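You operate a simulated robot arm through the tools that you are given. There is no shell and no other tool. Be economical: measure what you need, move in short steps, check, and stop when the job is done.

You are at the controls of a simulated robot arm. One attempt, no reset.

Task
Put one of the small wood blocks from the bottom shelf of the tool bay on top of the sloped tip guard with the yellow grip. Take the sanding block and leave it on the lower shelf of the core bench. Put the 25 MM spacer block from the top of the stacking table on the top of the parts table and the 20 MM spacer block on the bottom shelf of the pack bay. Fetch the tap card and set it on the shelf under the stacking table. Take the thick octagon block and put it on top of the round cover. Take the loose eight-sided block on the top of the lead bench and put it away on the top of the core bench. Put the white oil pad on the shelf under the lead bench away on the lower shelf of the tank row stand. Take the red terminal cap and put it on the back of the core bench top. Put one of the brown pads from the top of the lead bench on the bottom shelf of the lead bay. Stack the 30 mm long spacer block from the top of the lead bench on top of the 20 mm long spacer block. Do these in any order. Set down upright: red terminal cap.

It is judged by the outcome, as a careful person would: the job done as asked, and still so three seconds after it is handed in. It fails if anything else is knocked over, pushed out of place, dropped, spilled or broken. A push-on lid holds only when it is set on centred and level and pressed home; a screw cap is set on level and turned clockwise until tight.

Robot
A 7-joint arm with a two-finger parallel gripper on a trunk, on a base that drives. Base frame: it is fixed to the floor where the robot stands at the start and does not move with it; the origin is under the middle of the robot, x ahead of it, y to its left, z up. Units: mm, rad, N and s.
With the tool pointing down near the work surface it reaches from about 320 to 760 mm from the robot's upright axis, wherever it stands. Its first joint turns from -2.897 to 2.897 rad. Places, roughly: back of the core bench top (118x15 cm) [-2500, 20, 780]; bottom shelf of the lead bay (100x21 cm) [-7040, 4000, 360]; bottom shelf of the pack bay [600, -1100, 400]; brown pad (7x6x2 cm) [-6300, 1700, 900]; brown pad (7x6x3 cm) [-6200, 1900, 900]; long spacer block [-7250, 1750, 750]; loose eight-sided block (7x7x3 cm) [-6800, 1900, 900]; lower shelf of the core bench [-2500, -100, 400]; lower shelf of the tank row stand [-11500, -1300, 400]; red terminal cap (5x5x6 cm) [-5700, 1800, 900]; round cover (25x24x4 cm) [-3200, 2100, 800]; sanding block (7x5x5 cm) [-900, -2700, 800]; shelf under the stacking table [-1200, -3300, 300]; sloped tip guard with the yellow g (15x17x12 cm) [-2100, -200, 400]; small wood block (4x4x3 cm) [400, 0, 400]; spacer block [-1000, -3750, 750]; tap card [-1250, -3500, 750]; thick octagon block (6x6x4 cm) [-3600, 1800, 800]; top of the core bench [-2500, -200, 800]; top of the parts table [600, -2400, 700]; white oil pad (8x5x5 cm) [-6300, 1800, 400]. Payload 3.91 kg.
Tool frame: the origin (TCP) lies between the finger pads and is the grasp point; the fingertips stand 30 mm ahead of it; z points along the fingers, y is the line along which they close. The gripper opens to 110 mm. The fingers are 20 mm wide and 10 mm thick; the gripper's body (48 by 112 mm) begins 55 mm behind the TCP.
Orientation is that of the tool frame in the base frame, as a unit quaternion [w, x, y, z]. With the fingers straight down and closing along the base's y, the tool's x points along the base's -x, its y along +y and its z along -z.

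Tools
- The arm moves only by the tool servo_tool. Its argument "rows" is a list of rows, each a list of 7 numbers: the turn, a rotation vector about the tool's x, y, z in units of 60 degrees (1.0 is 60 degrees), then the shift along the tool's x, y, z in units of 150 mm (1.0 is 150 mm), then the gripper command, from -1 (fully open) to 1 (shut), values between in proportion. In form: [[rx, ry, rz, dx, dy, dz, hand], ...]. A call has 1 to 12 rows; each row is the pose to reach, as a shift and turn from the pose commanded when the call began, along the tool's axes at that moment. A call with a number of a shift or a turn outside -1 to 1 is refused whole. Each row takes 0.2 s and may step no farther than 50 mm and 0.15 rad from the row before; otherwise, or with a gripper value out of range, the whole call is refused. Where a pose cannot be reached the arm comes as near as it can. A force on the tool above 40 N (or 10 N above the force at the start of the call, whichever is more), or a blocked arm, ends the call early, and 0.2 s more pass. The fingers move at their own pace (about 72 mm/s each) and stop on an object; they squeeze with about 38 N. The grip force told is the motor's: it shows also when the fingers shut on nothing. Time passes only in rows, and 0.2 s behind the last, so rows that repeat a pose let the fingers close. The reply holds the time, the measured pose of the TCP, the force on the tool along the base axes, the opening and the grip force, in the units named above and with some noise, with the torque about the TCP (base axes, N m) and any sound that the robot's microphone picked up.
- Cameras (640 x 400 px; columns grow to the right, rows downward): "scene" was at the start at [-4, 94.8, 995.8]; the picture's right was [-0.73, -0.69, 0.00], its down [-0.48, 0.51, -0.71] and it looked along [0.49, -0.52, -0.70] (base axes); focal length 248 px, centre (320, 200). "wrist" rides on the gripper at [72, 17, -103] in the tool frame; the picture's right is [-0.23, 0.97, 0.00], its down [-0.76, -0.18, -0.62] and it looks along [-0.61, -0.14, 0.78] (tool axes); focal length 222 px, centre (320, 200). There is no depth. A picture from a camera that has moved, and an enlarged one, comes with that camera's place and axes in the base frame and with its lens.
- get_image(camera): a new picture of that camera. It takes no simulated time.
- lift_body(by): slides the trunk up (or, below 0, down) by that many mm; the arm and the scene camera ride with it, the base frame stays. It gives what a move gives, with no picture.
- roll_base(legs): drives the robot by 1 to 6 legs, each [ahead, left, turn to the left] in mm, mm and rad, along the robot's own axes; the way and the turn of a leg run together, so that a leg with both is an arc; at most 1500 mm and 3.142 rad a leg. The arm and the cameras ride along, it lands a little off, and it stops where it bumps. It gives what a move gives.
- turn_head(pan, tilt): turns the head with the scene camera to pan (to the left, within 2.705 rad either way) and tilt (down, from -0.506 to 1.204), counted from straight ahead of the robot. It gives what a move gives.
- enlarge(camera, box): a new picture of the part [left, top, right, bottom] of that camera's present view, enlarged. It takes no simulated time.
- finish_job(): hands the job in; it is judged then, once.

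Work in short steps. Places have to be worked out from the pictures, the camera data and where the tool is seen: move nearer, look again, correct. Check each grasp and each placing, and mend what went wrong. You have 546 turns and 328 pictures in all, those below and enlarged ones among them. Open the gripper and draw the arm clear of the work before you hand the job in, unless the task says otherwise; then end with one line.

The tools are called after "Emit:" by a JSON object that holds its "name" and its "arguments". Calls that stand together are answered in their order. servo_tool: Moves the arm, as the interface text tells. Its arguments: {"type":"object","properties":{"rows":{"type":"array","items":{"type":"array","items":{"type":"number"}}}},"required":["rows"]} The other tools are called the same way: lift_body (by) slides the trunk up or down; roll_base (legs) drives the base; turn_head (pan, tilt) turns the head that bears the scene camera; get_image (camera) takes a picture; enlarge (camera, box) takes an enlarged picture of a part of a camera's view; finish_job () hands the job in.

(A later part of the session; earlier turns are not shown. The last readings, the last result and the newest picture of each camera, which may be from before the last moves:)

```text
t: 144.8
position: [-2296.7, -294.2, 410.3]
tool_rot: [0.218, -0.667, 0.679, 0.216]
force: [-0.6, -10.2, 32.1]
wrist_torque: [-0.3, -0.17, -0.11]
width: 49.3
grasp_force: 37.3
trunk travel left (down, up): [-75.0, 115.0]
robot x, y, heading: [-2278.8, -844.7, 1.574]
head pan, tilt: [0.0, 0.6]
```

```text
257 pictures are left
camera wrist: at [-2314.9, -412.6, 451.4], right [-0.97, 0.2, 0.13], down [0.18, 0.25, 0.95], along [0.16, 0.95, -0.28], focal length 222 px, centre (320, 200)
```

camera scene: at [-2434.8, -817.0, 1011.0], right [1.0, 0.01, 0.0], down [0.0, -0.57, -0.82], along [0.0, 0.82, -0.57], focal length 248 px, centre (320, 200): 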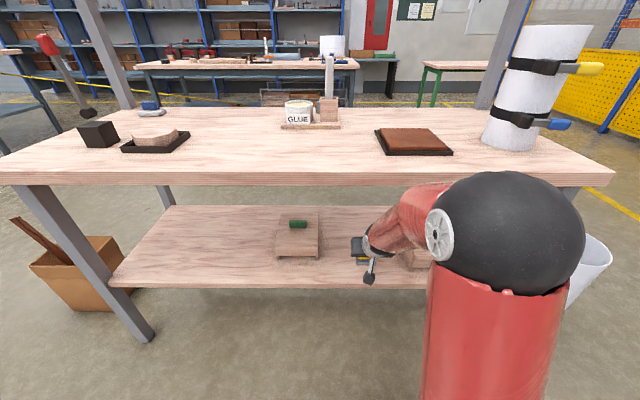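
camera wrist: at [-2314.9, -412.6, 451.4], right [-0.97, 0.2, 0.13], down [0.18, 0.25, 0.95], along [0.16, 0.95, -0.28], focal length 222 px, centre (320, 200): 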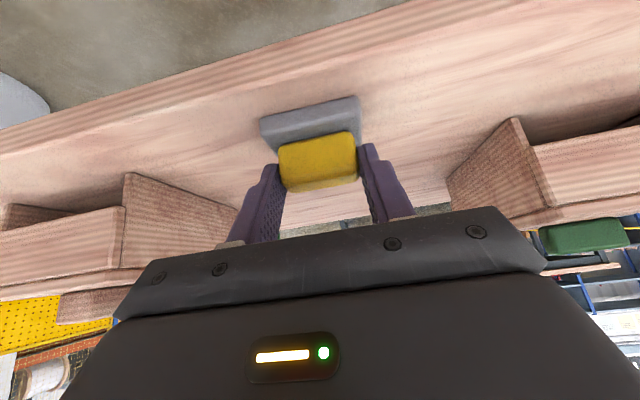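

Contact. I ease up a few mm, open and withdraw straight back.

Emit:
{"name": "servo_tool", "arguments": {"rows": [[0, 0, 0, -0.025, 0, -0.036, 1], [0, 0, 0, -0.025, 0, -0.036, 0.0], [0, 0, 0, -0.025, 0, -0.036, -0.4], [0, 0, 0, -0.025, 0, -0.036, -0.4], [0, 0, 0, 0.16, 0, -0.17, -0.4], [0, 0, 0, 0.36, 0, -0.33, -0.4], [0, 0, 0, 0.6, 0, -0.5, -0.4]]}}

Emit:
{"name": "get_image", "arguments": {"camera": "wrist"}}

```text
t: 146.4
position: [-2300.6, -395.1, 418.8]
tool_rot: [0.217, -0.667, 0.68, 0.213]
force: [-0.6, -0.1, -0.3]
wrist_torque: [0.01, -0.04, -0.01]
width: 76.8
grasp_force: 0.0
out of reach, approached as far as the arm can: row 7
trunk travel left (down, up): [-75.0, 115.0]
robot x, y, heading: [-2284.0, -849.8, 1.575]
head pan, tilt: [0.0, 0.6]
```

```text
256 pictures are left
camera wrist: at [-2317.1, -512.7, 460.3], right [-0.97, 0.2, 0.13], down [0.18, 0.26, 0.95], along [0.16, 0.94, -0.29], focal length 222 px, centre (320, 200)
```

wrist: 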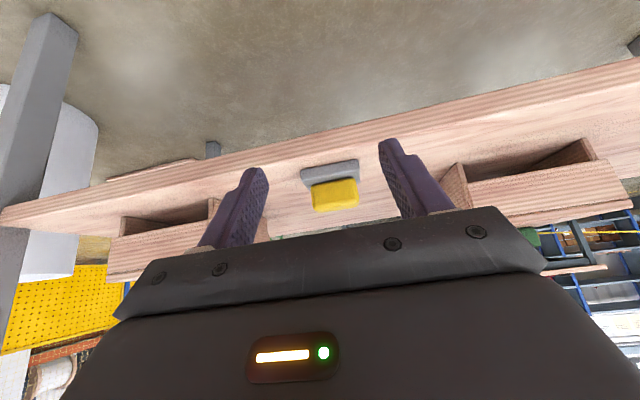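

Sanding block placed well. I withdraw, level the tool, and drive to the south part of the stacking table's east side.

Emit:
{"name": "roll_base", "arguments": {"legs": [[-600, 0, 0]]}}

Emit:
{"name": "servo_tool", "arguments": {"rows": [[0, 0.12, 0, -0.06, 0, -0.1, -1], [0, 0.24, 0, -0.12, 0, -0.2, -1], [0, 0.36, 0, -0.18, 0, -0.3, -1], [0, 0.48, 0, -0.24, 0, -0.4, -1], [0, 0.583, 0, -0.3, 0, -0.5, -1], [0, 0.583, 0, -0.4, 0, -0.7, -1]]}}

Emit:
{"name": "roll_base", "arguments": {"legs": [[0, -1450, 0], [0, -560, 0], [0, 0, 1.571], [0, 1400, 0], [0, 650, 0]]}}

Emit:
{"name": "get_image", "arguments": {"camera": "scene"}}

```text
t: 149.8
position: [-2295.2, -992.5, 418.1]
tool_rot: [0.217, -0.668, 0.679, 0.213]
force: [-0.5, 0.6, -0.3]
wrist_torque: [-0.01, -0.01, -0.03]
width: 77.1
grasp_force: 0.1
trunk travel left (down, up): [-75.0, 115.0]
robot x, y, heading: [-2277.2, -1442.9, 1.576]
head pan, tilt: [0.0, 0.6]
```

```text
t: 151.2
position: [-2295.7, -1004.9, 540.2]
tool_rot: [0.002, -0.702, 0.713, 0.002]
force: [-0.5, -0.8, -0.4]
wrist_torque: [0.01, 0.03, -0.02]
width: 110.2
grasp_force: 0.0
trunk travel left (down, up): [-75.0, 115.0]
robot x, y, heading: [-2276.0, -1444.0, 1.573]
head pan, tilt: [0.0, 0.6]
```

```text
t: 174.7
position: [-758.3, -3486.8, 539.4]
tool_rot: [0.0, 1.0, -0.022, -0.002]
force: [-0.2, 0.9, -0.2]
wrist_torque: [0.0, 0.01, 0.01]
width: 109.9
grasp_force: 0.0
trunk travel left (down, up): [-75.0, 115.0]
robot x, y, heading: [-321.0, -3480.5, 3.114]
head pan, tilt: [0.0, 0.6]
```

```text
255 pictures are left
camera scene: at [-352.4, -3633.6, 1011.0], right [0.02, 1.0, 0.0], down [0.56, -0.01, -0.83], along [-0.82, 0.02, -0.56], focal length 248 px, centre (320, 200)
```

scene: 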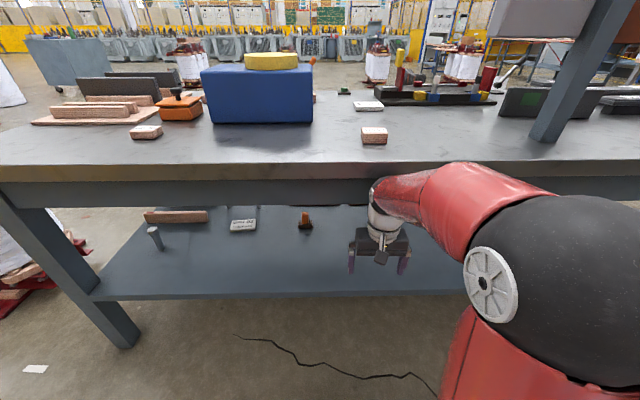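

Emit:
{"name": "enlarge", "arguments": {"camera": "scene", "box": [10, 50, 220, 160]}}

Emit:
{"name": "enlarge", "arguments": {"camera": "scene", "box": [260, 60, 530, 160]}}

Emit:
{"name": "enlarge", "arguments": {"camera": "scene", "box": [80, 190, 340, 300]}}

```text
3.05 times, centred on (115, 105) of scene
camera zoom: at [-352.4, -3633.6, 1011.0], right [0.02, 1.0, 0.0], down [0.56, -0.01, -0.83], along [-0.82, 0.02, -0.56], focal length 754 px, centre (945, 490)
```

zoom: 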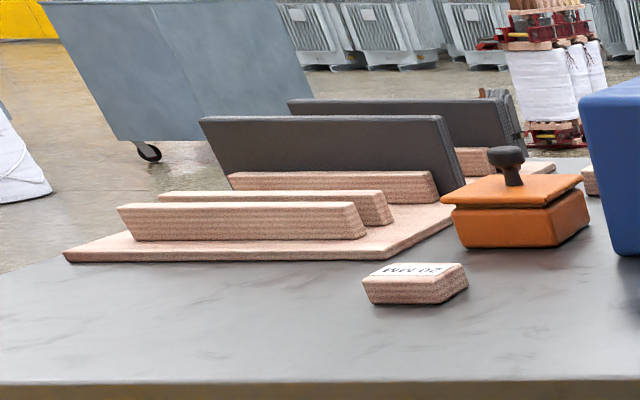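

```text
2.37 times, centred on (395, 110) of scene
camera zoom: at [-352.4, -3633.6, 1011.0], right [0.02, 1.0, 0.0], down [0.56, -0.01, -0.83], along [-0.82, 0.02, -0.56], focal length 587 px, centre (142, 413)
```

zoom: 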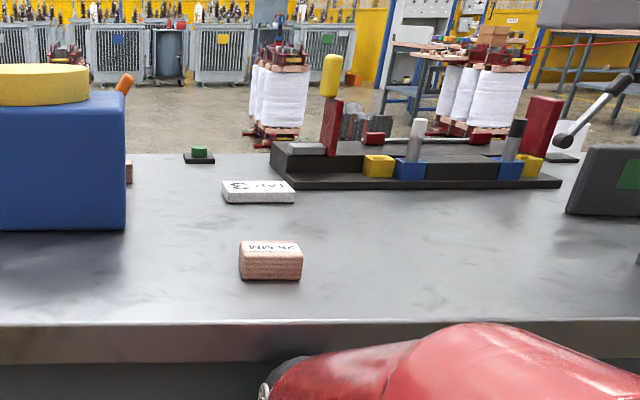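

```text
2.46 times, centred on (210, 245) of scene
camera zoom: at [-352.4, -3633.6, 1011.0], right [0.02, 1.0, 0.0], down [0.56, -0.01, -0.83], along [-0.82, 0.02, -0.56], focal length 609 px, centre (591, 89)
```

zoom: 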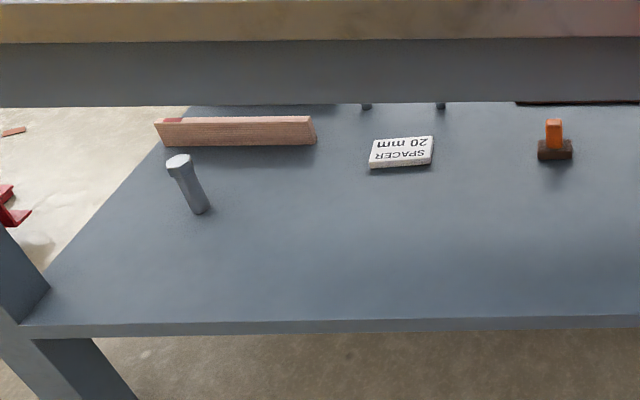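

Emit:
{"name": "enlarge", "arguments": {"camera": "scene", "box": [120, 115, 180, 150]}}

Emit:
{"name": "enlarge", "arguments": {"camera": "scene", "box": [340, 90, 410, 155]}}

```text
10.67 times, centred on (150, 132) of scene
camera zoom: at [-352.4, -3633.6, 1011.0], right [0.02, 1.0, 0.0], down [0.56, -0.01, -0.83], along [-0.82, 0.02, -0.56], focal length 2640 px, centre (2133, 920)
```

zoom: 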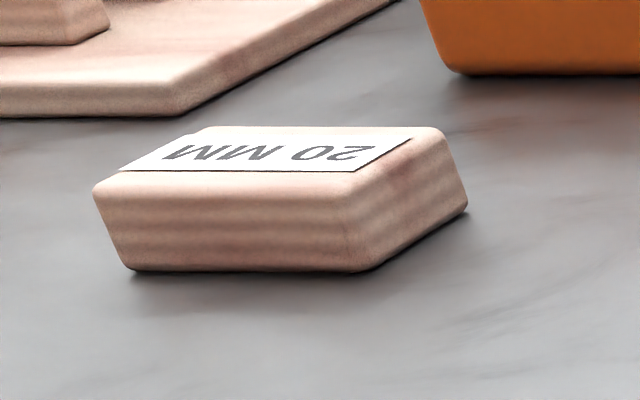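

```text
6.15 times, centred on (375, 122) of scene
camera zoom: at [-352.4, -3633.6, 1011.0], right [0.02, 1.0, 0.0], down [0.56, -0.01, -0.83], along [-0.82, 0.02, -0.56], focal length 1523 px, centre (-18, 677)
```

zoom: 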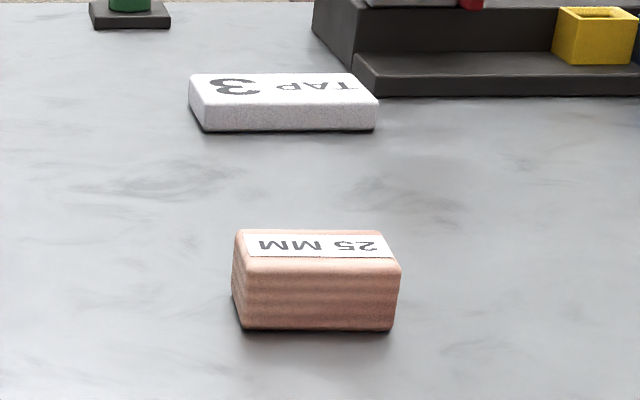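

I can read all three: 20 MM block near (-930,-4030), 25 MM block near (-890,-3500), TAP 3 card near (-1180,-3450). I'll do the tap card first: raise trunk and hand.

Emit:
{"name": "lift_body", "arguments": {"by": 115}}

Emit:
{"name": "servo_tool", "arguments": {"rows": [[0, 0, 0, 0.2, 0, -0.25, -1], [0, 0, 0, 0.2, 0, -0.58, -1], [0, 0, 0, 0.2, 0, -0.9, -1], [0, 0, 0, 0.2, 0, -1.0, -1]]}}

Emit:
{"name": "servo_tool", "arguments": {"rows": [[0, 0, 0, 0, 0, -0.33, -1], [0, 0, 0, 0, 0, -0.66, -1], [0, 0, 0, 0, 0, -0.95, -1]]}}

Emit:
{"name": "roll_base", "arguments": {"legs": [[0, 0, 0.027], [155, -20, 0]]}}

Emit:
{"name": "get_image", "arguments": {"camera": "wrist"}}

Emit:
{"name": "get_image", "arguments": {"camera": "scene"}}

```text
t: 176.1
position: [-761.0, -3487.3, 655.1]
tool_rot: [0.0, 1.0, -0.022, -0.004]
force: [-0.2, -0.5, 0.3]
wrist_torque: [-0.01, 0.01, 0.0]
width: 109.9
grasp_force: 0.1
trunk travel left (down, up): [-190.0, 0.0]
robot x, y, heading: [-322.3, -3479.9, 3.116]
head pan, tilt: [0.0, 0.6]
```

```text
t: 177.1
position: [-729.6, -3488.9, 804.4]
tool_rot: [0.0, 1.0, -0.022, -0.002]
force: [-0.3, 0.0, 0.5]
wrist_torque: [0.02, -0.01, 0.0]
width: 109.8
grasp_force: 0.0
trunk travel left (down, up): [-190.0, 0.0]
robot x, y, heading: [-319.8, -3483.5, 3.118]
head pan, tilt: [0.0, 0.6]
```

```text
t: 177.9
position: [-727.7, -3489.3, 946.4]
tool_rot: [0.0, 1.0, -0.022, -0.003]
force: [0.7, 0.2, -0.4]
wrist_torque: [0.01, -0.03, 0.0]
width: 110.0
grasp_force: 0.1
trunk travel left (down, up): [-190.0, 0.0]
robot x, y, heading: [-322.0, -3479.1, 3.116]
head pan, tilt: [0.0, 0.6]
```

```text
t: 179.7
position: [-882.6, -3478.4, 946.5]
tool_rot: [0.0, 1.0, -0.009, -0.002]
force: [0.5, -0.1, -0.3]
wrist_torque: [-0.02, 0.04, 0.01]
width: 109.9
grasp_force: 0.1
trunk travel left (down, up): [-190.0, 0.0]
robot x, y, heading: [-474.0, -3463.7, -3.133]
head pan, tilt: [0.0, 0.6]
```

```text
249 pictures are left
camera wrist: at [-808.5, -3497.1, 1049.7], right [-0.24, -0.97, 0.0], down [-0.75, 0.19, 0.63], along [-0.61, 0.15, -0.78], focal length 222 px, centre (320, 200)
```

wrist: 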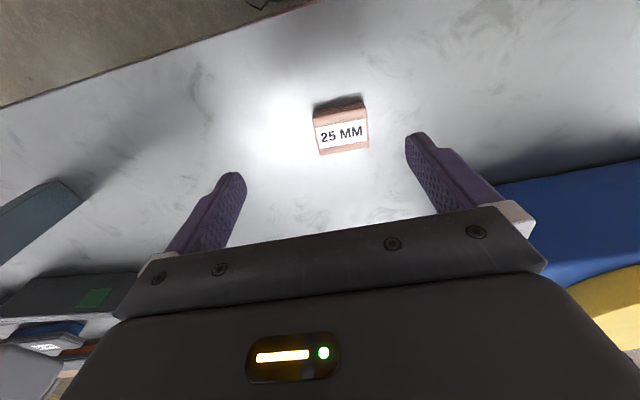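

```text
248 pictures are left
camera scene: at [-503.0, -3615.0, 1126.0], right [0.0, 1.0, 0.0], down [0.56, 0.0, -0.83], along [-0.83, 0.0, -0.56], focal length 248 px, centre (320, 200)
```

scene: 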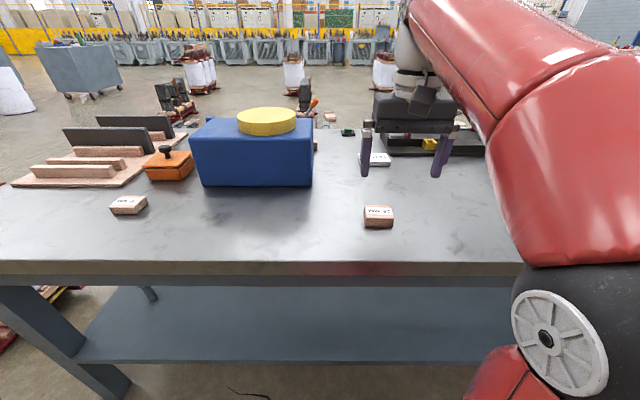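

25 MM block reads (-902,-3496). I move the hand forward to view the tap card.

Emit:
{"name": "servo_tool", "arguments": {"rows": [[0, 0, 0, -0.3, -0.05, 0, -1], [0, 0, 0, -0.6, -0.1, 0, -1], [0, 0, 0, -0.9, -0.15, 0, -1], [0, 0, 0, -1.0, -0.18, 0, -1]]}}

Emit:
{"name": "servo_tool", "arguments": {"rows": [[0, 0, 0, -0.2, -0.05, 0.1, -1], [0, 0, 0, -0.35, -0.05, 0.2, -1]]}}

Emit:
{"name": "get_image", "arguments": {"camera": "wrist"}}

```text
t: 180.7
position: [-1022.4, -3448.3, 939.3]
tool_rot: [0.0, 1.0, -0.009, -0.005]
force: [0.3, 0.0, 0.4]
wrist_torque: [0.04, 0.09, -0.03]
width: 110.0
grasp_force: 0.0
out of reach, approached as far as the arm can: row 3, 4
trunk travel left (down, up): [-190.0, 0.0]
robot x, y, heading: [-475.9, -3460.2, -3.132]
head pan, tilt: [0.0, 0.6]
```

```text
t: 181.3
position: [-1054.2, -3441.8, 916.9]
tool_rot: [0.0, 1.0, -0.009, -0.004]
force: [0.2, -0.1, 0.3]
wrist_torque: [-0.02, -0.01, -0.01]
width: 110.0
grasp_force: 0.1
out of reach, approached as far as the arm can: row 1, 2
trunk travel left (down, up): [-190.0, 0.0]
robot x, y, heading: [-476.9, -3465.3, -3.138]
head pan, tilt: [0.0, 0.6]
```

```text
247 pictures are left
camera wrist: at [-980.6, -3460.7, 1019.7], right [-0.24, -0.97, 0.0], down [-0.75, 0.19, 0.63], along [-0.61, 0.15, -0.78], focal length 222 px, centre (320, 200)
```

wrist: 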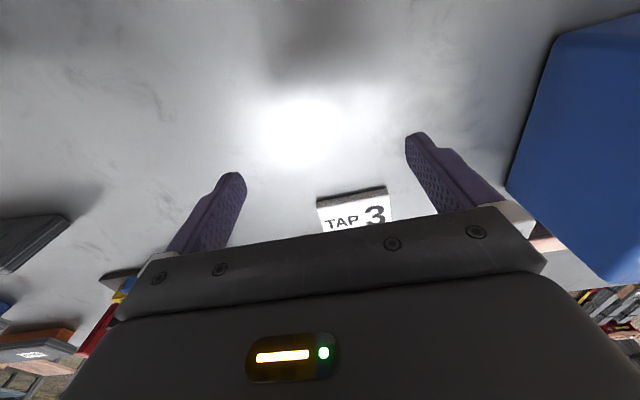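

Reach is limited at this height with a vertical tool. I pitch the tool 35° (needed for the shelf anyway), then approach the card at about (-1176,-3457).

Emit:
{"name": "servo_tool", "arguments": {"rows": [[0, 0, 0, 0.2, 0, 0, -1], [0, -0.117, 0, 0.2, 0, 0, -1], [0, -0.234, 0, 0.2, 0, 0, -1], [0, -0.351, 0, 0.2, 0, 0, -1], [0, -0.468, 0, 0.2, 0.04, 0.05, -1], [0, -0.583, 0, 0.1, 0.09, 0.1, -1]]}}

Emit:
{"name": "get_image", "arguments": {"camera": "wrist"}}

```text
t: 182.7
position: [-1039.7, -3455.9, 900.6]
tool_rot: [-0.003, 0.952, -0.009, -0.305]
force: [0.0, -0.5, 0.5]
wrist_torque: [0.01, 0.0, 0.02]
width: 110.3
grasp_force: 0.1
trunk travel left (down, up): [-190.0, 0.0]
robot x, y, heading: [-473.6, -3461.8, -3.139]
head pan, tilt: [0.0, 0.6]
```

```text
246 pictures are left
camera wrist: at [-919.9, -3475.0, 942.9], right [-0.2, -0.97, 0.13], down [-0.26, 0.18, 0.95], along [-0.94, 0.16, -0.29], focal length 222 px, centre (320, 200)
```

wrist: 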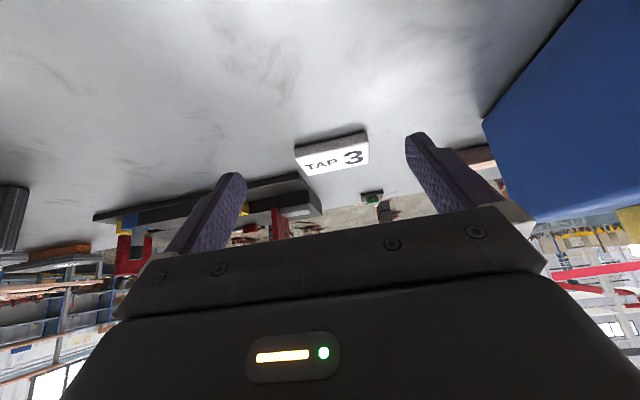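

Emit:
{"name": "servo_tool", "arguments": {"rows": [[0, 0, 0, -0.176, 0, 0.191, -1], [0, 0, 0, -0.352, 0, 0.382, -1], [0, 0, 0, -0.527, 0, 0.573, -1]]}}

Emit:
{"name": "get_image", "arguments": {"camera": "wrist"}}

```text
t: 183.5
position: [-1152.3, -3455.4, 876.6]
tool_rot: [-0.003, 0.953, -0.008, -0.304]
force: [0.7, -0.2, 1.5]
wrist_torque: [-0.01, 0.02, 0.0]
width: 109.9
grasp_force: 0.1
trunk travel left (down, up): [-190.0, 0.0]
robot x, y, heading: [-474.0, -3465.1, -3.137]
head pan, tilt: [0.0, 0.6]
```

```text
245 pictures are left
camera wrist: at [-1033.3, -3473.1, 918.7], right [-0.2, -0.97, 0.13], down [-0.26, 0.18, 0.95], along [-0.94, 0.16, -0.29], focal length 222 px, centre (320, 200)
```

wrist: 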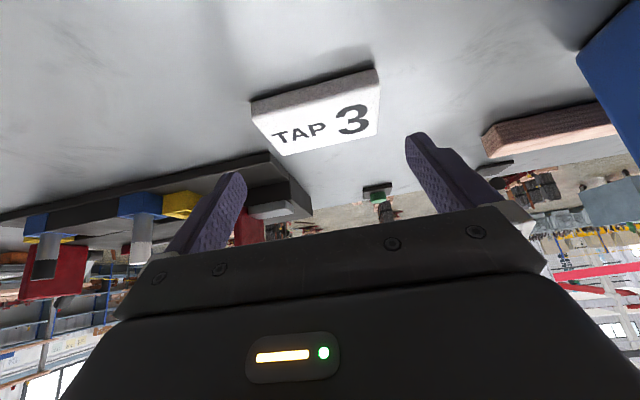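

Emit:
{"name": "servo_tool", "arguments": {"rows": [[0, 0, 0, 0.06, 0.023, 0.12, -1], [0, 0, 0, 0.118, 0.023, 0.226, -1], [0, 0, 0, 0.118, 0.023, 0.226, -0.2], [0, 0, 0, 0.118, 0.023, 0.226, 0.5], [0, 0, 0, 0.118, 0.023, 0.226, 1], [0, 0, 0, 0.118, 0.023, 0.226, 1]]}}

Emit:
{"name": "get_image", "arguments": {"camera": "wrist"}}

```text
t: 184.9
position: [-1158.7, -3458.1, 838.1]
tool_rot: [-0.002, 0.953, -0.008, -0.304]
force: [-1.2, -0.7, -0.1]
wrist_torque: [0.05, -0.03, 0.02]
width: 88.9
grasp_force: 37.9
trunk travel left (down, up): [-190.0, 0.0]
robot x, y, heading: [-473.8, -3461.6, -3.137]
head pan, tilt: [0.0, 0.6]
```

```text
244 pictures are left
camera wrist: at [-1038.8, -3476.7, 880.7], right [-0.2, -0.97, 0.13], down [-0.26, 0.18, 0.95], along [-0.94, 0.16, -0.29], focal length 222 px, centre (320, 200)
```

wrist: 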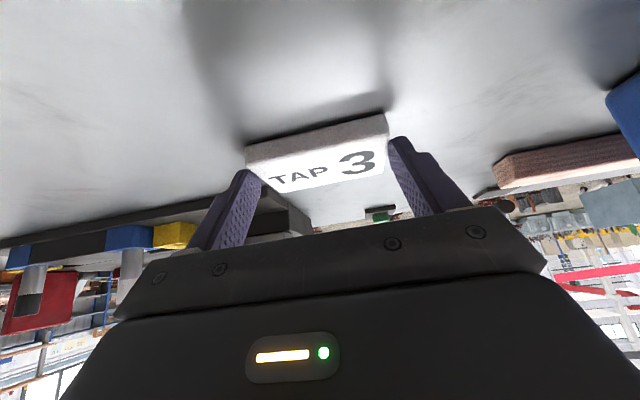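

Gripped at 89 mm. Lift and pull back over the table edge.

Emit:
{"name": "servo_tool", "arguments": {"rows": [[0, 0, 0, -0.13, 0, -0.18, 1], [0, 0, 0, -0.26, 0, -0.36, 1], [0, 0, 0, -0.36, 0, -0.51, 1], [0, 0, 0, -0.15, 0, -0.66, 1], [0, 0, 0, 0.06, 0, -0.8, 1], [0, 0, 0, 0.25, 0, -0.94, 1]]}}

Emit:
{"name": "get_image", "arguments": {"camera": "wrist"}}

```text
t: 186.3
position: [-1046.3, -3460.4, 931.6]
tool_rot: [-0.003, 0.953, -0.008, -0.302]
force: [-0.5, -0.5, -0.5]
wrist_torque: [-0.04, -0.01, 0.03]
width: 88.6
grasp_force: 38.0
trunk travel left (down, up): [-190.0, 0.0]
robot x, y, heading: [-475.7, -3460.4, -3.135]
head pan, tilt: [0.0, 0.6]
```

```text
243 pictures are left
camera wrist: at [-927.6, -3478.6, 973.9], right [-0.2, -0.97, 0.13], down [-0.26, 0.18, 0.95], along [-0.94, 0.16, -0.29], focal length 222 px, centre (320, 200)
```

wrist: 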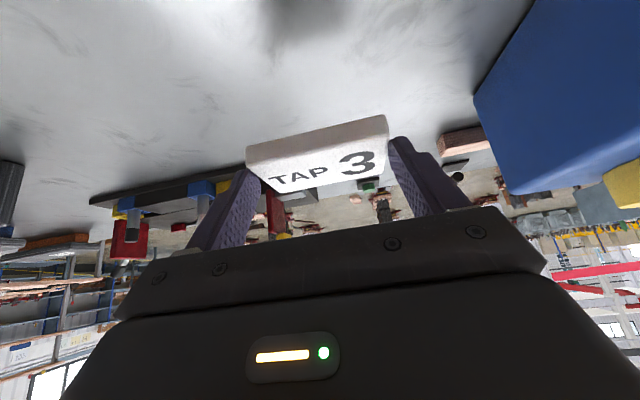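

Emit:
{"name": "roll_base", "arguments": {"legs": [[-370, 0, 0]]}}

Emit:
{"name": "lift_body", "arguments": {"by": -190}}

Emit:
{"name": "servo_tool", "arguments": {"rows": [[0, 0, 0, 0.18, 0, 0.257, 1], [0, 0, 0, 0.36, 0, 0.514, 1], [0, 0, 0, 0.54, 0, 0.77, 1], [0, 0, 0, 0.7, 0, 1.0, 1]]}}

Emit:
{"name": "get_image", "arguments": {"camera": "scene"}}

Emit:
{"name": "get_image", "arguments": {"camera": "wrist"}}

```text
t: 188.7
position: [-679.4, -3457.5, 931.9]
tool_rot: [-0.003, 0.953, -0.01, -0.303]
force: [1.1, 0.2, -0.3]
wrist_torque: [0.02, 0.0, 0.03]
width: 88.6
grasp_force: 38.1
trunk travel left (down, up): [-190.0, 0.0]
robot x, y, heading: [-110.8, -3460.8, -3.14]
head pan, tilt: [0.0, 0.6]
```

```text
t: 190.7
position: [-680.1, -3458.9, 741.3]
tool_rot: [-0.003, 0.953, -0.009, -0.304]
force: [0.0, -0.9, -0.3]
wrist_torque: [0.0, -0.01, -0.02]
width: 88.6
grasp_force: 37.7
trunk travel left (down, up): [0.0, 190.0]
robot x, y, heading: [-106.8, -3460.7, -3.142]
head pan, tilt: [0.0, 0.6]
```

```text
t: 191.7
position: [-680.4, -3457.5, 558.8]
tool_rot: [-0.003, 0.953, -0.009, -0.303]
force: [0.0, -0.8, -0.8]
wrist_torque: [0.02, -0.02, 0.01]
width: 88.4
grasp_force: 38.0
trunk travel left (down, up): [0.0, 190.0]
robot x, y, heading: [-107.6, -3461.9, -3.137]
head pan, tilt: [0.0, 0.6]
```

```text
242 pictures are left
camera scene: at [-136.4, -3613.5, 936.1], right [0.0, 1.0, 0.0], down [0.56, 0.0, -0.83], along [-0.83, 0.0, -0.56], focal length 248 px, centre (320, 200)
```

scene: 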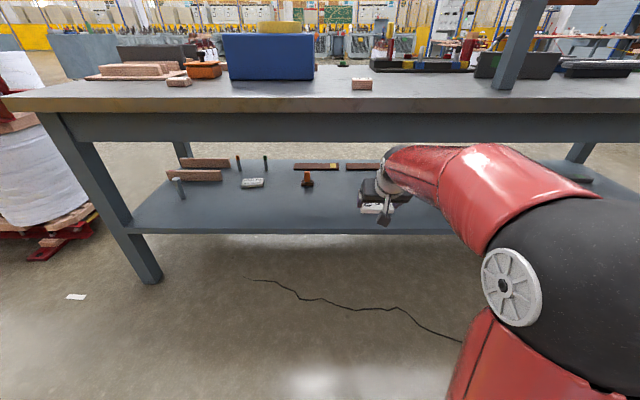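

```text
241 pictures are left
camera wrist: at [-560.7, -3476.5, 601.1], right [-0.2, -0.97, 0.13], down [-0.26, 0.18, 0.95], along [-0.94, 0.16, -0.29], focal length 222 px, centre (320, 200)
```

wrist: 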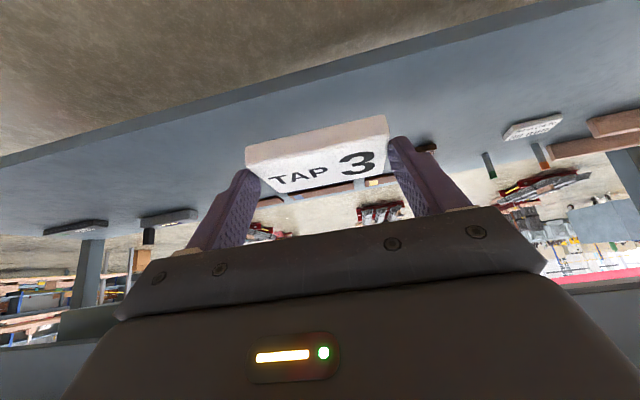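

Shelf front is at x≈-818 and z≈350. I lower to z≈425 and drive in 195 mm.

Emit:
{"name": "servo_tool", "arguments": {"rows": [[0, 0, 0, 0.17, 0, 0.245, 1], [0, 0, 0, 0.34, 0, 0.49, 1], [0, 0, 0, 0.51, 0, 0.73, 1]]}}

Emit:
{"name": "roll_base", "arguments": {"legs": [[200, 0, 0]]}}

Emit:
{"name": "get_image", "arguments": {"camera": "wrist"}}

Emit:
{"name": "get_image", "arguments": {"camera": "scene"}}

```text
t: 192.5
position: [-682.1, -3457.4, 425.1]
tool_rot: [-0.002, 0.953, -0.008, -0.303]
force: [0.0, -0.2, -0.2]
wrist_torque: [0.0, -0.02, -0.01]
width: 88.7
grasp_force: 38.4
trunk travel left (down, up): [0.0, 190.0]
robot x, y, heading: [-105.7, -3462.6, -3.145]
head pan, tilt: [0.0, 0.6]
```

```text
t: 194.1
position: [-880.7, -3459.6, 425.0]
tool_rot: [-0.003, 0.953, -0.008, -0.303]
force: [0.2, -0.2, -1.3]
wrist_torque: [-0.03, -0.02, 0.0]
width: 88.5
grasp_force: 38.5
trunk travel left (down, up): [0.0, 190.0]
robot x, y, heading: [-303.7, -3457.3, -3.132]
head pan, tilt: [0.0, 0.6]
```

```text
240 pictures are left
camera wrist: at [-761.2, -3477.6, 467.3], right [-0.2, -0.97, 0.13], down [-0.26, 0.18, 0.95], along [-0.94, 0.16, -0.29], focal length 222 px, centre (320, 200)
```

wrist: 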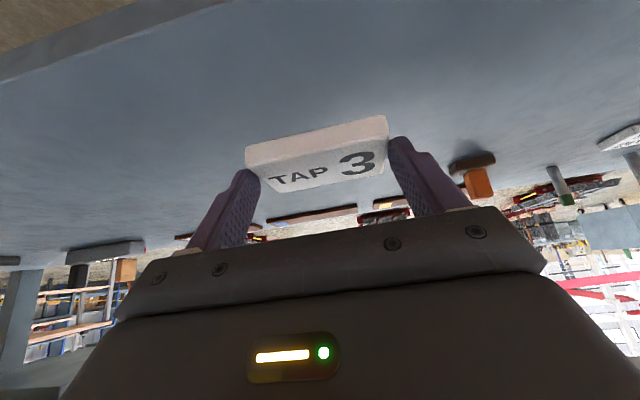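

```text
239 pictures are left
camera scene: at [-335.0, -3614.3, 936.0], right [0.0, 1.0, 0.0], down [0.57, 0.0, -0.82], along [-0.82, 0.0, -0.57], focal length 248 px, centre (320, 200)
```

scene: 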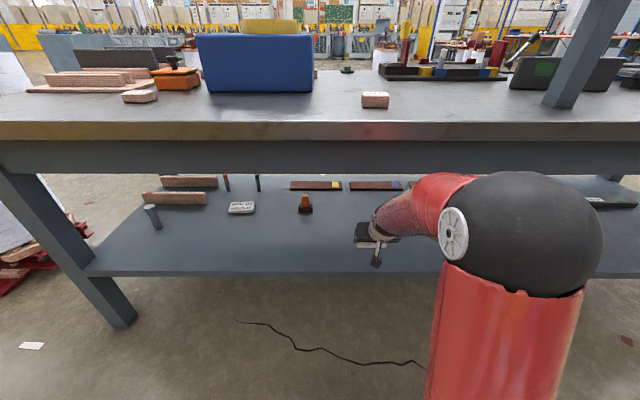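

Lower to contact on the shelf.

Emit:
{"name": "servo_tool", "arguments": {"rows": [[0, 0, 0, 0.096, 0, 0.137, 1], [0, 0, 0, 0.126, 0, 0.18, 1], [0, 0, 0, 0.142, 0, 0.202, 1], [0, 0, 0, 0.153, 0, 0.218, 1]]}}

Emit:
{"name": "get_image", "arguments": {"camera": "wrist"}}

```text
t: 195.1
position: [-881.3, -3459.5, 384.6]
tool_rot: [-0.002, 0.953, -0.007, -0.304]
force: [0.3, -0.6, -0.5]
wrist_torque: [-0.01, 0.0, 0.02]
width: 88.4
grasp_force: 38.2
trunk travel left (down, up): [0.0, 190.0]
robot x, y, heading: [-308.4, -3458.0, -3.137]
head pan, tilt: [0.0, 0.6]
```

```text
238 pictures are left
camera wrist: at [-761.3, -3477.4, 426.9], right [-0.2, -0.97, 0.13], down [-0.26, 0.18, 0.95], along [-0.94, 0.16, -0.29], focal length 222 px, centre (320, 200)
```

wrist: 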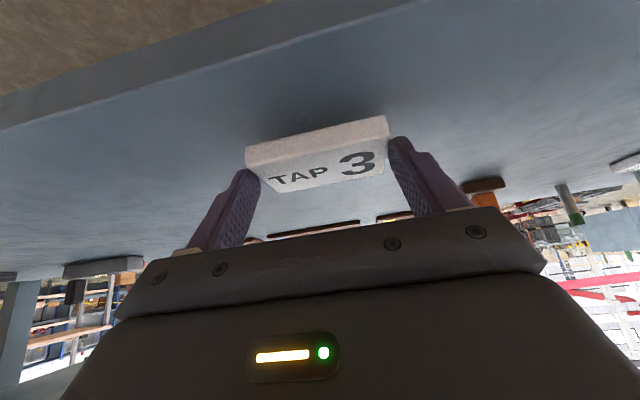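

No contact yet. Continue in 4 mm steps.

Emit:
{"name": "servo_tool", "arguments": {"rows": [[0, 0, 0, 0.015, 0, 0.022, 1], [0, 0, 0, 0.031, 0, 0.044, 1], [0, 0, 0, 0.046, 0, 0.066, 1]]}}

```text
t: 195.9
position: [-880.3, -3459.1, 372.0]
tool_rot: [-0.002, 0.953, -0.008, -0.303]
force: [0.1, 0.2, 0.3]
wrist_torque: [-0.01, 0.03, 0.0]
width: 88.4
grasp_force: 37.9
trunk travel left (down, up): [0.0, 190.0]
robot x, y, heading: [-306.8, -3458.6, -3.135]
head pan, tilt: [0.0, 0.6]
```

Emit:
{"name": "servo_tool", "arguments": {"rows": [[0, 0, 0, 0.015, 0, 0.022, 1], [0, 0, 0, 0.031, 0, 0.044, 1], [0, 0, 0, 0.046, 0, 0.066, 1]]}}

Emit:
{"name": "get_image", "arguments": {"camera": "wrist"}}

```text
t: 196.7
position: [-882.4, -3459.7, 365.1]
tool_rot: [-0.003, 0.951, -0.009, -0.308]
force: [2.6, 0.8, 36.0]
wrist_torque: [0.06, 0.41, 0.11]
width: 88.6
grasp_force: 38.5
trunk travel left (down, up): [0.0, 190.0]
robot x, y, heading: [-308.8, -3462.0, -3.135]
head pan, tilt: [0.0, 0.6]
```

```text
237 pictures are left
camera wrist: at [-762.8, -3477.4, 406.6], right [-0.2, -0.97, 0.13], down [-0.25, 0.18, 0.95], along [-0.95, 0.16, -0.28], focal length 222 px, centre (320, 200)
```

wrist: 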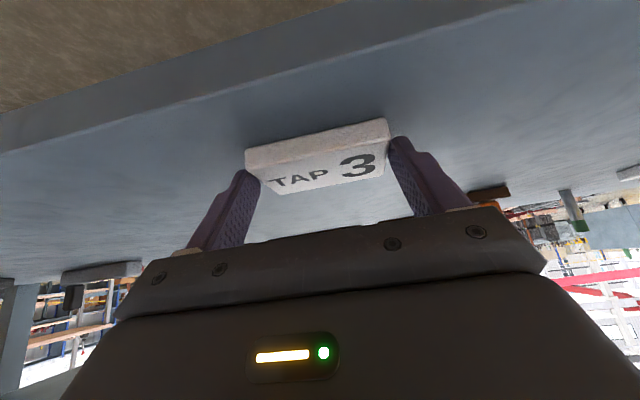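

Contact. Ease up 5 mm, open fully, withdraw straight back.

Emit:
{"name": "servo_tool", "arguments": {"rows": [[0, 0, 0, -0.018, 0, -0.026, 1], [0, 0, 0, -0.018, 0, -0.026, -1], [0, 0, 0, -0.018, 0, -0.026, -1], [0, 0, 0, 0.145, 0, -0.14, -1], [0, 0, 0, 0.31, 0, -0.255, -1], [0, 0, 0, 0.5, 0, -0.4, -1], [0, 0, 0, 0.65, 0, -0.55, -1]]}}

Emit:
{"name": "get_image", "arguments": {"camera": "wrist"}}

```text
t: 198.3
position: [-753.3, -3461.4, 372.6]
tool_rot: [-0.002, 0.953, -0.008, -0.303]
force: [0.2, -0.4, 0.2]
wrist_torque: [0.0, 0.02, -0.02]
width: 109.8
grasp_force: 0.1
trunk travel left (down, up): [0.0, 190.0]
robot x, y, heading: [-308.7, -3462.2, -3.138]
head pan, tilt: [0.0, 0.6]
```

```text
236 pictures are left
camera wrist: at [-633.7, -3479.6, 414.3], right [-0.2, -0.97, 0.13], down [-0.26, 0.18, 0.95], along [-0.94, 0.16, -0.29], focal length 222 px, centre (320, 200)
```

wrist: 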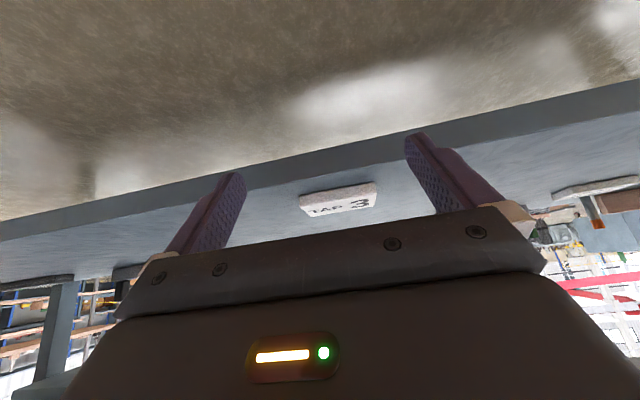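

Tap card is placed. Next the 25 MM block: back out, level the tool, raise trunk and hand.

Emit:
{"name": "roll_base", "arguments": {"legs": [[-180, 0, 0]]}}

Emit:
{"name": "lift_body", "arguments": {"by": 190}}

Emit:
{"name": "servo_tool", "arguments": {"rows": [[0, 0.117, 0, -0.1, 0, -0.2, -1], [0, 0.234, 0, -0.2, 0, -0.4, -1], [0, 0.351, 0, -0.3, 0, -0.6, -1], [0, 0.468, 0, -0.4, 0, -0.8, -1], [0, 0.583, 0, -0.5, 0, -1.0, -1]]}}

Emit:
{"name": "servo_tool", "arguments": {"rows": [[0, 0, 0, 0, 0, -0.33, -0.3], [0, 0, 0, 0, 0, -0.66, -0.3], [0, 0, 0, 0, 0, -0.98, -0.3]]}}

```text
t: 199.8
position: [-574.6, -3461.6, 371.9]
tool_rot: [-0.003, 0.953, -0.008, -0.302]
force: [-1.3, -0.3, -0.1]
wrist_torque: [-0.03, -0.02, 0.04]
width: 109.9
grasp_force: 0.0
trunk travel left (down, up): [0.0, 190.0]
robot x, y, heading: [-129.5, -3459.3, -3.14]
head pan, tilt: [0.0, 0.6]
```

```text
t: 201.9
position: [-574.7, -3461.0, 561.7]
tool_rot: [-0.002, 0.953, -0.008, -0.304]
force: [-0.8, -1.0, -0.1]
wrist_torque: [0.0, 0.02, 0.02]
width: 110.0
grasp_force: 0.0
trunk travel left (down, up): [-190.0, 0.0]
robot x, y, heading: [-130.7, -3460.6, -3.134]
head pan, tilt: [0.0, 0.6]
```

```text
t: 203.1
position: [-548.5, -3462.2, 729.2]
tool_rot: [0.001, 1.0, -0.01, -0.003]
force: [0.3, 1.0, 0.6]
wrist_torque: [-0.04, 0.04, -0.05]
width: 109.8
grasp_force: 0.0
trunk travel left (down, up): [-190.0, 0.0]
robot x, y, heading: [-129.4, -3460.8, -3.134]
head pan, tilt: [0.0, 0.6]
```

```text
t: 203.9
position: [-548.5, -3461.4, 874.1]
tool_rot: [0.0, 1.0, -0.009, -0.004]
force: [-0.7, -0.1, -0.3]
wrist_torque: [0.0, 0.01, -0.01]
width: 71.3
grasp_force: 0.2
trunk travel left (down, up): [-190.0, 0.0]
robot x, y, heading: [-126.1, -3461.5, -3.13]
head pan, tilt: [0.0, 0.6]
```

Emit:
{"name": "roll_base", "arguments": {"legs": [[260, 37, 0]]}}

Emit:
{"name": "get_image", "arguments": {"camera": "wrist"}}

```text
t: 205.8
position: [-808.0, -3499.0, 875.1]
tool_rot: [0.0, 1.0, -0.01, -0.003]
force: [0.3, 0.3, -0.6]
wrist_torque: [0.01, -0.04, 0.02]
width: 71.8
grasp_force: 0.1
trunk travel left (down, up): [-190.0, 0.0]
robot x, y, heading: [-386.1, -3496.9, -3.137]
head pan, tilt: [0.0, 0.6]
```

```text
235 pictures are left
camera wrist: at [-734.3, -3516.3, 977.2], right [-0.25, -0.97, 0.0], down [-0.75, 0.19, 0.63], along [-0.61, 0.15, -0.78], focal length 222 px, centre (320, 200)
```

wrist: 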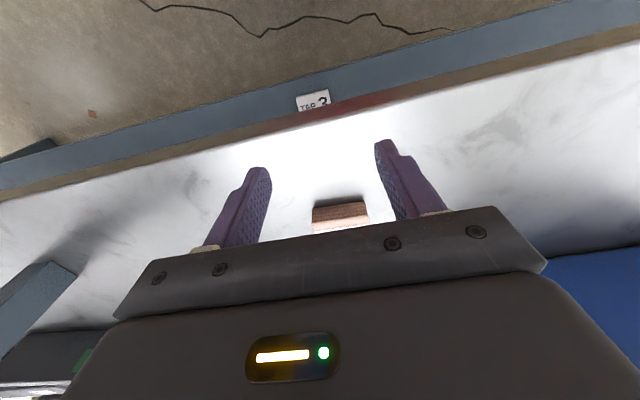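

Emit:
{"name": "servo_tool", "arguments": {"rows": [[0, 0, 0, 0, 0, -0.05, -0.7], [0, 0, 0, -0.3, 0, -0.05, -0.7], [0, 0, 0, -0.633, 0, -0.05, -0.7], [0, 0, 0, -0.633, 0, -0.05, -0.7]]}}

Emit:
{"name": "get_image", "arguments": {"camera": "wrist"}}

```text
t: 206.8
position: [-901.9, -3496.9, 883.3]
tool_rot: [0.0, 1.0, -0.01, -0.003]
force: [-0.6, -1.1, -0.5]
wrist_torque: [0.03, 0.0, 0.02]
width: 93.7
grasp_force: 0.0
trunk travel left (down, up): [-190.0, 0.0]
robot x, y, heading: [-386.9, -3494.7, -3.136]
head pan, tilt: [0.0, 0.6]
```

```text
234 pictures are left
camera wrist: at [-828.6, -3513.7, 985.6], right [-0.25, -0.97, 0.0], down [-0.76, 0.19, 0.63], along [-0.61, 0.15, -0.78], focal length 222 px, centre (320, 200)
```

wrist: 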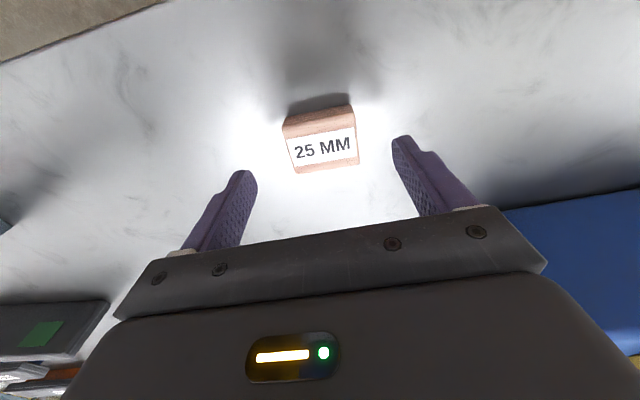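

Emit:
{"name": "servo_tool", "arguments": {"rows": [[0, 0, 0, 0, 0.013, 0.15, -0.7], [0, 0, 0, 0, 0.013, 0.3, -0.7], [0, 0, 0, 0, 0.013, 0.3, 0], [0, 0, 0, 0, 0.013, 0.3, 1], [0, 0, 0, 0, 0.013, 0.3, 1]]}}

Emit:
{"name": "servo_tool", "arguments": {"rows": [[0, 0, 0, 0, 0, -0.3, 1], [0, 0, 0, 0, 0, -0.6, 1], [0, 0, 0, 0.3, 0, -0.6, 1], [0, 0, 0, 0.6, 0, -0.6, 1]]}}

Emit:
{"name": "get_image", "arguments": {"camera": "wrist"}}

```text
t: 208.0
position: [-902.4, -3499.5, 838.3]
tool_rot: [0.0, 1.0, -0.01, -0.003]
force: [0.2, -0.7, -0.2]
wrist_torque: [-0.03, 0.0, -0.04]
width: 55.0
grasp_force: 38.1
trunk travel left (down, up): [-190.0, 0.0]
robot x, y, heading: [-387.8, -3498.2, -3.14]
head pan, tilt: [0.0, 0.6]
```

```text
t: 209.0
position: [-813.2, -3500.0, 926.4]
tool_rot: [0.0, 1.0, -0.01, -0.002]
force: [-0.5, -0.3, -1.1]
wrist_torque: [0.01, -0.04, 0.02]
width: 55.0
grasp_force: 37.9
trunk travel left (down, up): [-190.0, 0.0]
robot x, y, heading: [-386.9, -3497.9, -3.141]
head pan, tilt: [0.0, 0.6]
```

```text
233 pictures are left
camera wrist: at [-739.6, -3517.7, 1029.3], right [-0.25, -0.97, 0.0], down [-0.76, 0.19, 0.63], along [-0.61, 0.15, -0.78], focal length 222 px, centre (320, 200)
```

wrist: 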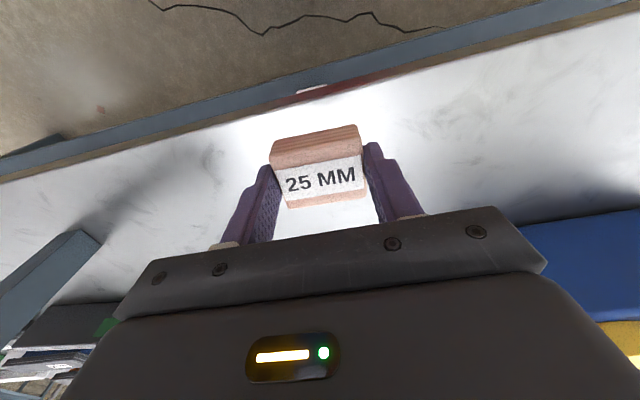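

Held. I back into the aisle, drive north to y≈-2400, then look east at the parts table.

Emit:
{"name": "roll_base", "arguments": {"legs": [[-220, 0, 0], [0, -1100, 0], [0, 0, 1.571]]}}

Emit:
{"name": "turn_head", "arguments": {"pan": 1.3, "tilt": 0.5}}

Emit:
{"name": "get_image", "arguments": {"camera": "scene"}}

```text
t: 219.7
position: [-171.2, -2820.2, 926.5]
tool_rot: [0.001, 0.716, 0.698, -0.003]
force: [-0.7, -0.3, -0.9]
wrist_torque: [0.03, -0.02, 0.0]
width: 54.9
grasp_force: 37.7
trunk travel left (down, up): [-190.0, 0.0]
robot x, y, heading: [-169.4, -2395.7, -1.574]
head pan, tilt: [0.0, 0.6]
```

```text
t: 221.2
position: [-169.9, -2819.8, 927.8]
tool_rot: [0.002, 0.717, 0.697, -0.001]
force: [0.2, 0.1, -0.1]
wrist_torque: [0.0, 0.01, 0.0]
width: 54.8
grasp_force: 38.4
trunk travel left (down, up): [-190.0, 0.0]
robot x, y, heading: [-169.0, -2390.8, -1.573]
head pan, tilt: [1.3, 0.499]
```

```text
232 pictures are left
camera scene: at [72.2, -2358.5, 1135.1], right [-0.27, -0.96, 0.0], down [-0.46, 0.13, -0.88], along [0.84, -0.24, -0.48], focal length 248 px, centre (320, 200)
```

scene: 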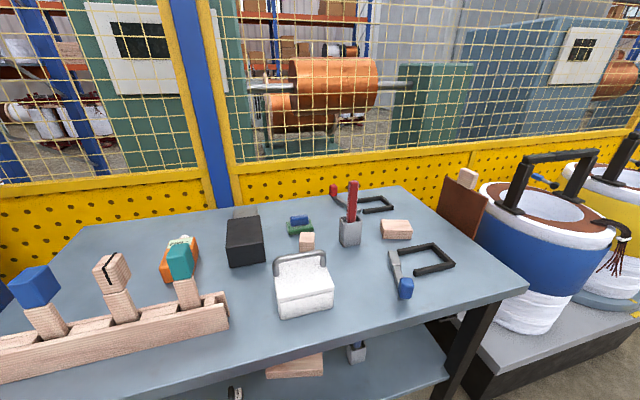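

The parts table is in view. A free spot lies near its front between the white box and the blue-handled saw, at about (335,-2540). I turn to face it from further back.

Emit:
{"name": "roll_base", "arguments": {"legs": [[148, -100, 0], [0, 0, 1.573]]}}

Emit:
{"name": "turn_head", "arguments": {"pan": 0.0, "tilt": 0.65}}

Emit:
{"name": "get_image", "arguments": {"camera": "scene"}}

Emit:
{"name": "get_image", "arguments": {"camera": "wrist"}}

```text
t: 226.5
position: [156.3, -2536.8, 926.6]
tool_rot: [0.002, 0.007, 1.0, 0.0]
force: [-0.5, 0.5, -0.4]
wrist_torque: [0.02, -0.03, 0.02]
width: 54.8
grasp_force: 37.7
trunk travel left (down, up): [-190.0, 0.0]
robot x, y, heading: [-272.4, -2541.2, 0.005]
head pan, tilt: [1.3, 0.499]
```

```text
t: 228.0
position: [156.3, -2535.2, 926.8]
tool_rot: [0.002, 0.009, 1.0, 0.0]
force: [0.0, 0.0, -0.1]
wrist_torque: [-0.01, 0.01, -0.01]
width: 54.7
grasp_force: 37.8
trunk travel left (down, up): [-190.0, 0.0]
robot x, y, heading: [-271.5, -2540.5, 0.006]
head pan, tilt: [0.0, 0.649]
```

```text
231 pictures are left
camera scene: at [-244.4, -2385.8, 1121.7], right [0.01, -1.0, 0.0], down [-0.6, 0.0, -0.8], along [0.8, 0.01, -0.6], focal length 248 px, centre (320, 200)
```

scene: 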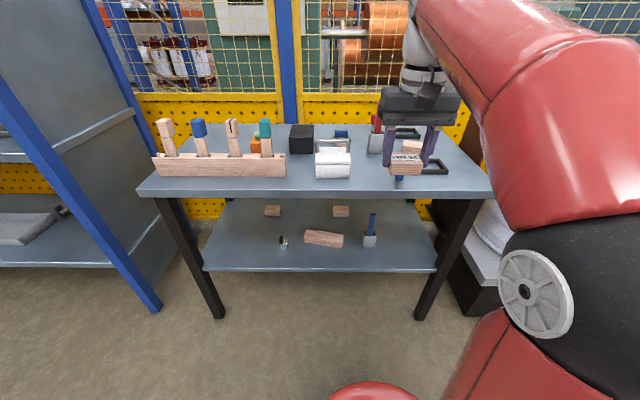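

```text
230 pictures are left
camera wrist: at [83.8, -2517.2, 1029.8], right [0.24, 0.97, 0.0], down [0.76, -0.19, 0.63], along [0.61, -0.15, -0.78], focal length 222 px, centre (320, 200)
```

wrist: 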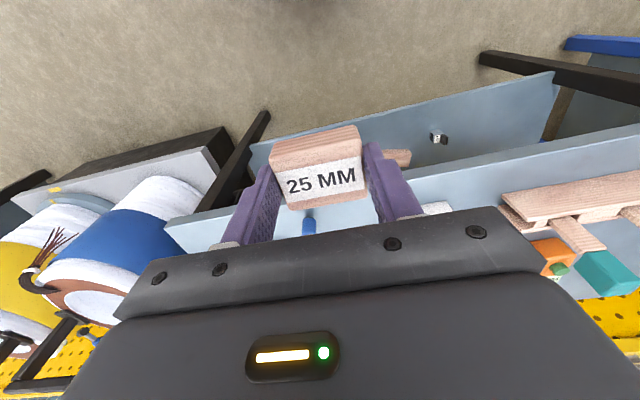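

Table top is z≈750 with the front edge at x≈272. I roll ahead to put the block above (312,-2531).

Emit:
{"name": "roll_base", "arguments": {"legs": [[156, 5, -0.006]]}}

Emit:
{"name": "servo_tool", "arguments": {"rows": [[0, 0, 0, 0, 0, 0.25, 1], [0, 0, 0, 0, 0, 0.5, 1], [0, 0, 0, 0, 0, 0.7, 1]]}}

Emit:
{"name": "get_image", "arguments": {"camera": "wrist"}}

Emit:
{"name": "get_image", "arguments": {"camera": "scene"}}

```text
t: 229.4
position: [312.6, -2532.7, 927.8]
tool_rot: [0.003, 0.011, 1.0, 0.0]
force: [-0.7, -0.1, -0.3]
wrist_torque: [0.0, -0.02, 0.03]
width: 54.7
grasp_force: 37.6
trunk travel left (down, up): [-190.0, 0.0]
robot x, y, heading: [-115.6, -2536.5, 0.002]
head pan, tilt: [0.0, 0.649]
```

```text
t: 230.2
position: [313.1, -2534.2, 820.5]
tool_rot: [0.004, 0.011, 1.0, 0.0]
force: [1.5, -0.5, -1.6]
wrist_torque: [0.02, -0.01, 0.01]
width: 54.8
grasp_force: 37.6
trunk travel left (down, up): [-190.0, 0.0]
robot x, y, heading: [-113.9, -2533.1, -0.0]
head pan, tilt: [0.0, 0.649]
```

```text
229 pictures are left
camera wrist: at [241.7, -2513.8, 924.4], right [0.25, 0.97, 0.0], down [0.75, -0.19, 0.63], along [0.61, -0.15, -0.78], focal length 222 px, centre (320, 200)
```

wrist: 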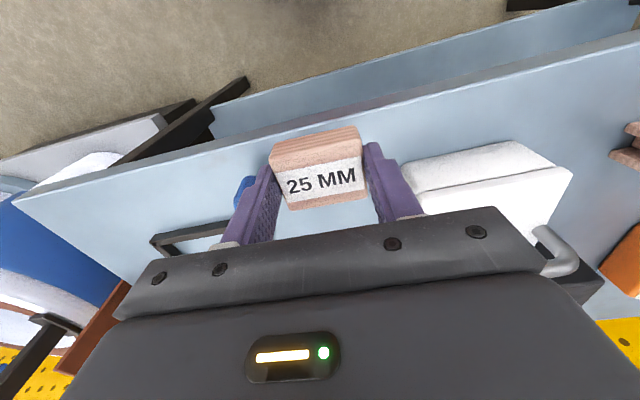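

```text
228 pictures are left
camera scene: at [-86.3, -2380.4, 1121.8], right [0.0, -1.0, 0.0], down [-0.6, 0.0, -0.8], along [0.8, 0.0, -0.6], focal length 248 px, centre (320, 200)
```

scene: 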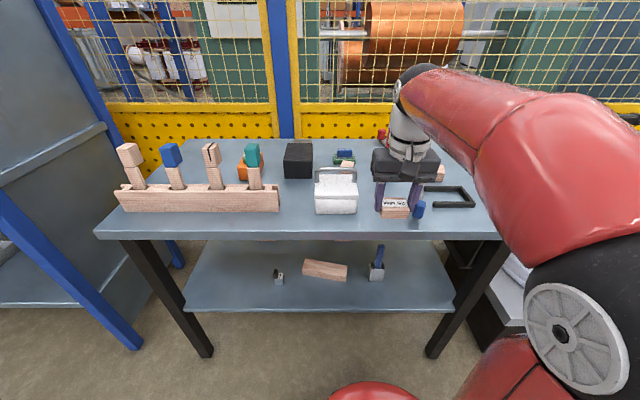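

Shift 12 mm away from the saw handle and lower to contact.

Emit:
{"name": "servo_tool", "arguments": {"rows": [[0, 0, 0, 0, 0.08, 0.1, 1], [0, 0, 0, 0, 0.08, 0.19, 1], [0, 0, 0, 0, 0.08, 0.215, 1], [0, 0, 0, 0, 0.08, 0.24, 1]]}}

```text
t: 231.2
position: [313.5, -2520.3, 786.4]
tool_rot: [0.002, 0.01, 1.0, 0.0]
force: [-0.4, -0.4, -0.3]
wrist_torque: [-0.03, 0.03, 0.04]
width: 54.9
grasp_force: 38.2
trunk travel left (down, up): [-190.0, 0.0]
robot x, y, heading: [-112.3, -2533.5, -0.002]
head pan, tilt: [0.0, 0.649]
```

Emit:
{"name": "servo_tool", "arguments": {"rows": [[0, 0, 0, 0, 0, 0.02, 1], [0, 0, 0, 0, 0, 0.04, 1], [0, 0, 0, 0, 0, 0.06, 1]]}}

```text
t: 232.0
position: [315.0, -2521.3, 777.6]
tool_rot: [0.004, 0.011, 1.0, 0.0]
force: [0.4, -0.2, 6.1]
wrist_torque: [-0.01, -0.02, -0.01]
width: 54.7
grasp_force: 38.4
trunk travel left (down, up): [-190.0, 0.0]
robot x, y, heading: [-116.6, -2535.7, 0.006]
head pan, tilt: [0.0, 0.649]
```

Contact (6 N). Release and rise.

Emit:
{"name": "servo_tool", "arguments": {"rows": [[0, 0, 0, 0, 0, 0, -0.35], [0, 0, 0, 0, 0, 0, -0.35], [0, 0, 0, 0, 0, -0.3, -0.35], [0, 0, 0, 0, 0, -0.6, -0.35], [0, 0, 0, 0.3, 0, -0.7, -0.35]]}}

Emit:
{"name": "get_image", "arguments": {"camera": "wrist"}}

```text
t: 233.2
position: [268.8, -2520.1, 881.3]
tool_rot: [0.002, 0.011, 1.0, 0.0]
force: [0.3, 0.1, 0.1]
wrist_torque: [0.01, 0.0, -0.02]
width: 74.3
grasp_force: 0.0
trunk travel left (down, up): [-190.0, 0.0]
robot x, y, heading: [-111.1, -2538.7, 0.003]
head pan, tilt: [0.0, 0.649]
```

```text
227 pictures are left
camera wrist: at [196.8, -2500.5, 983.4], right [0.25, 0.97, 0.0], down [0.76, -0.19, 0.63], along [0.61, -0.15, -0.78], focal length 222 px, centre (320, 200)
```

wrist: 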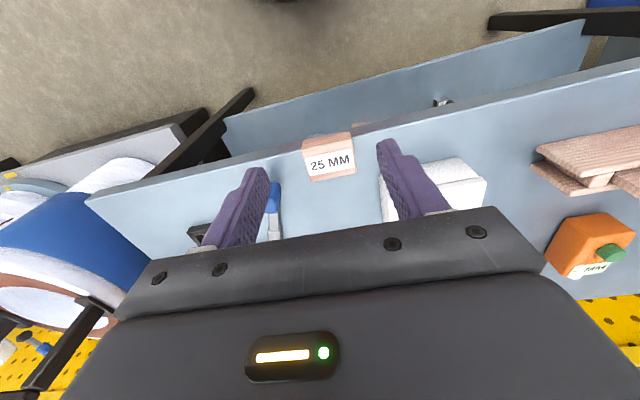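

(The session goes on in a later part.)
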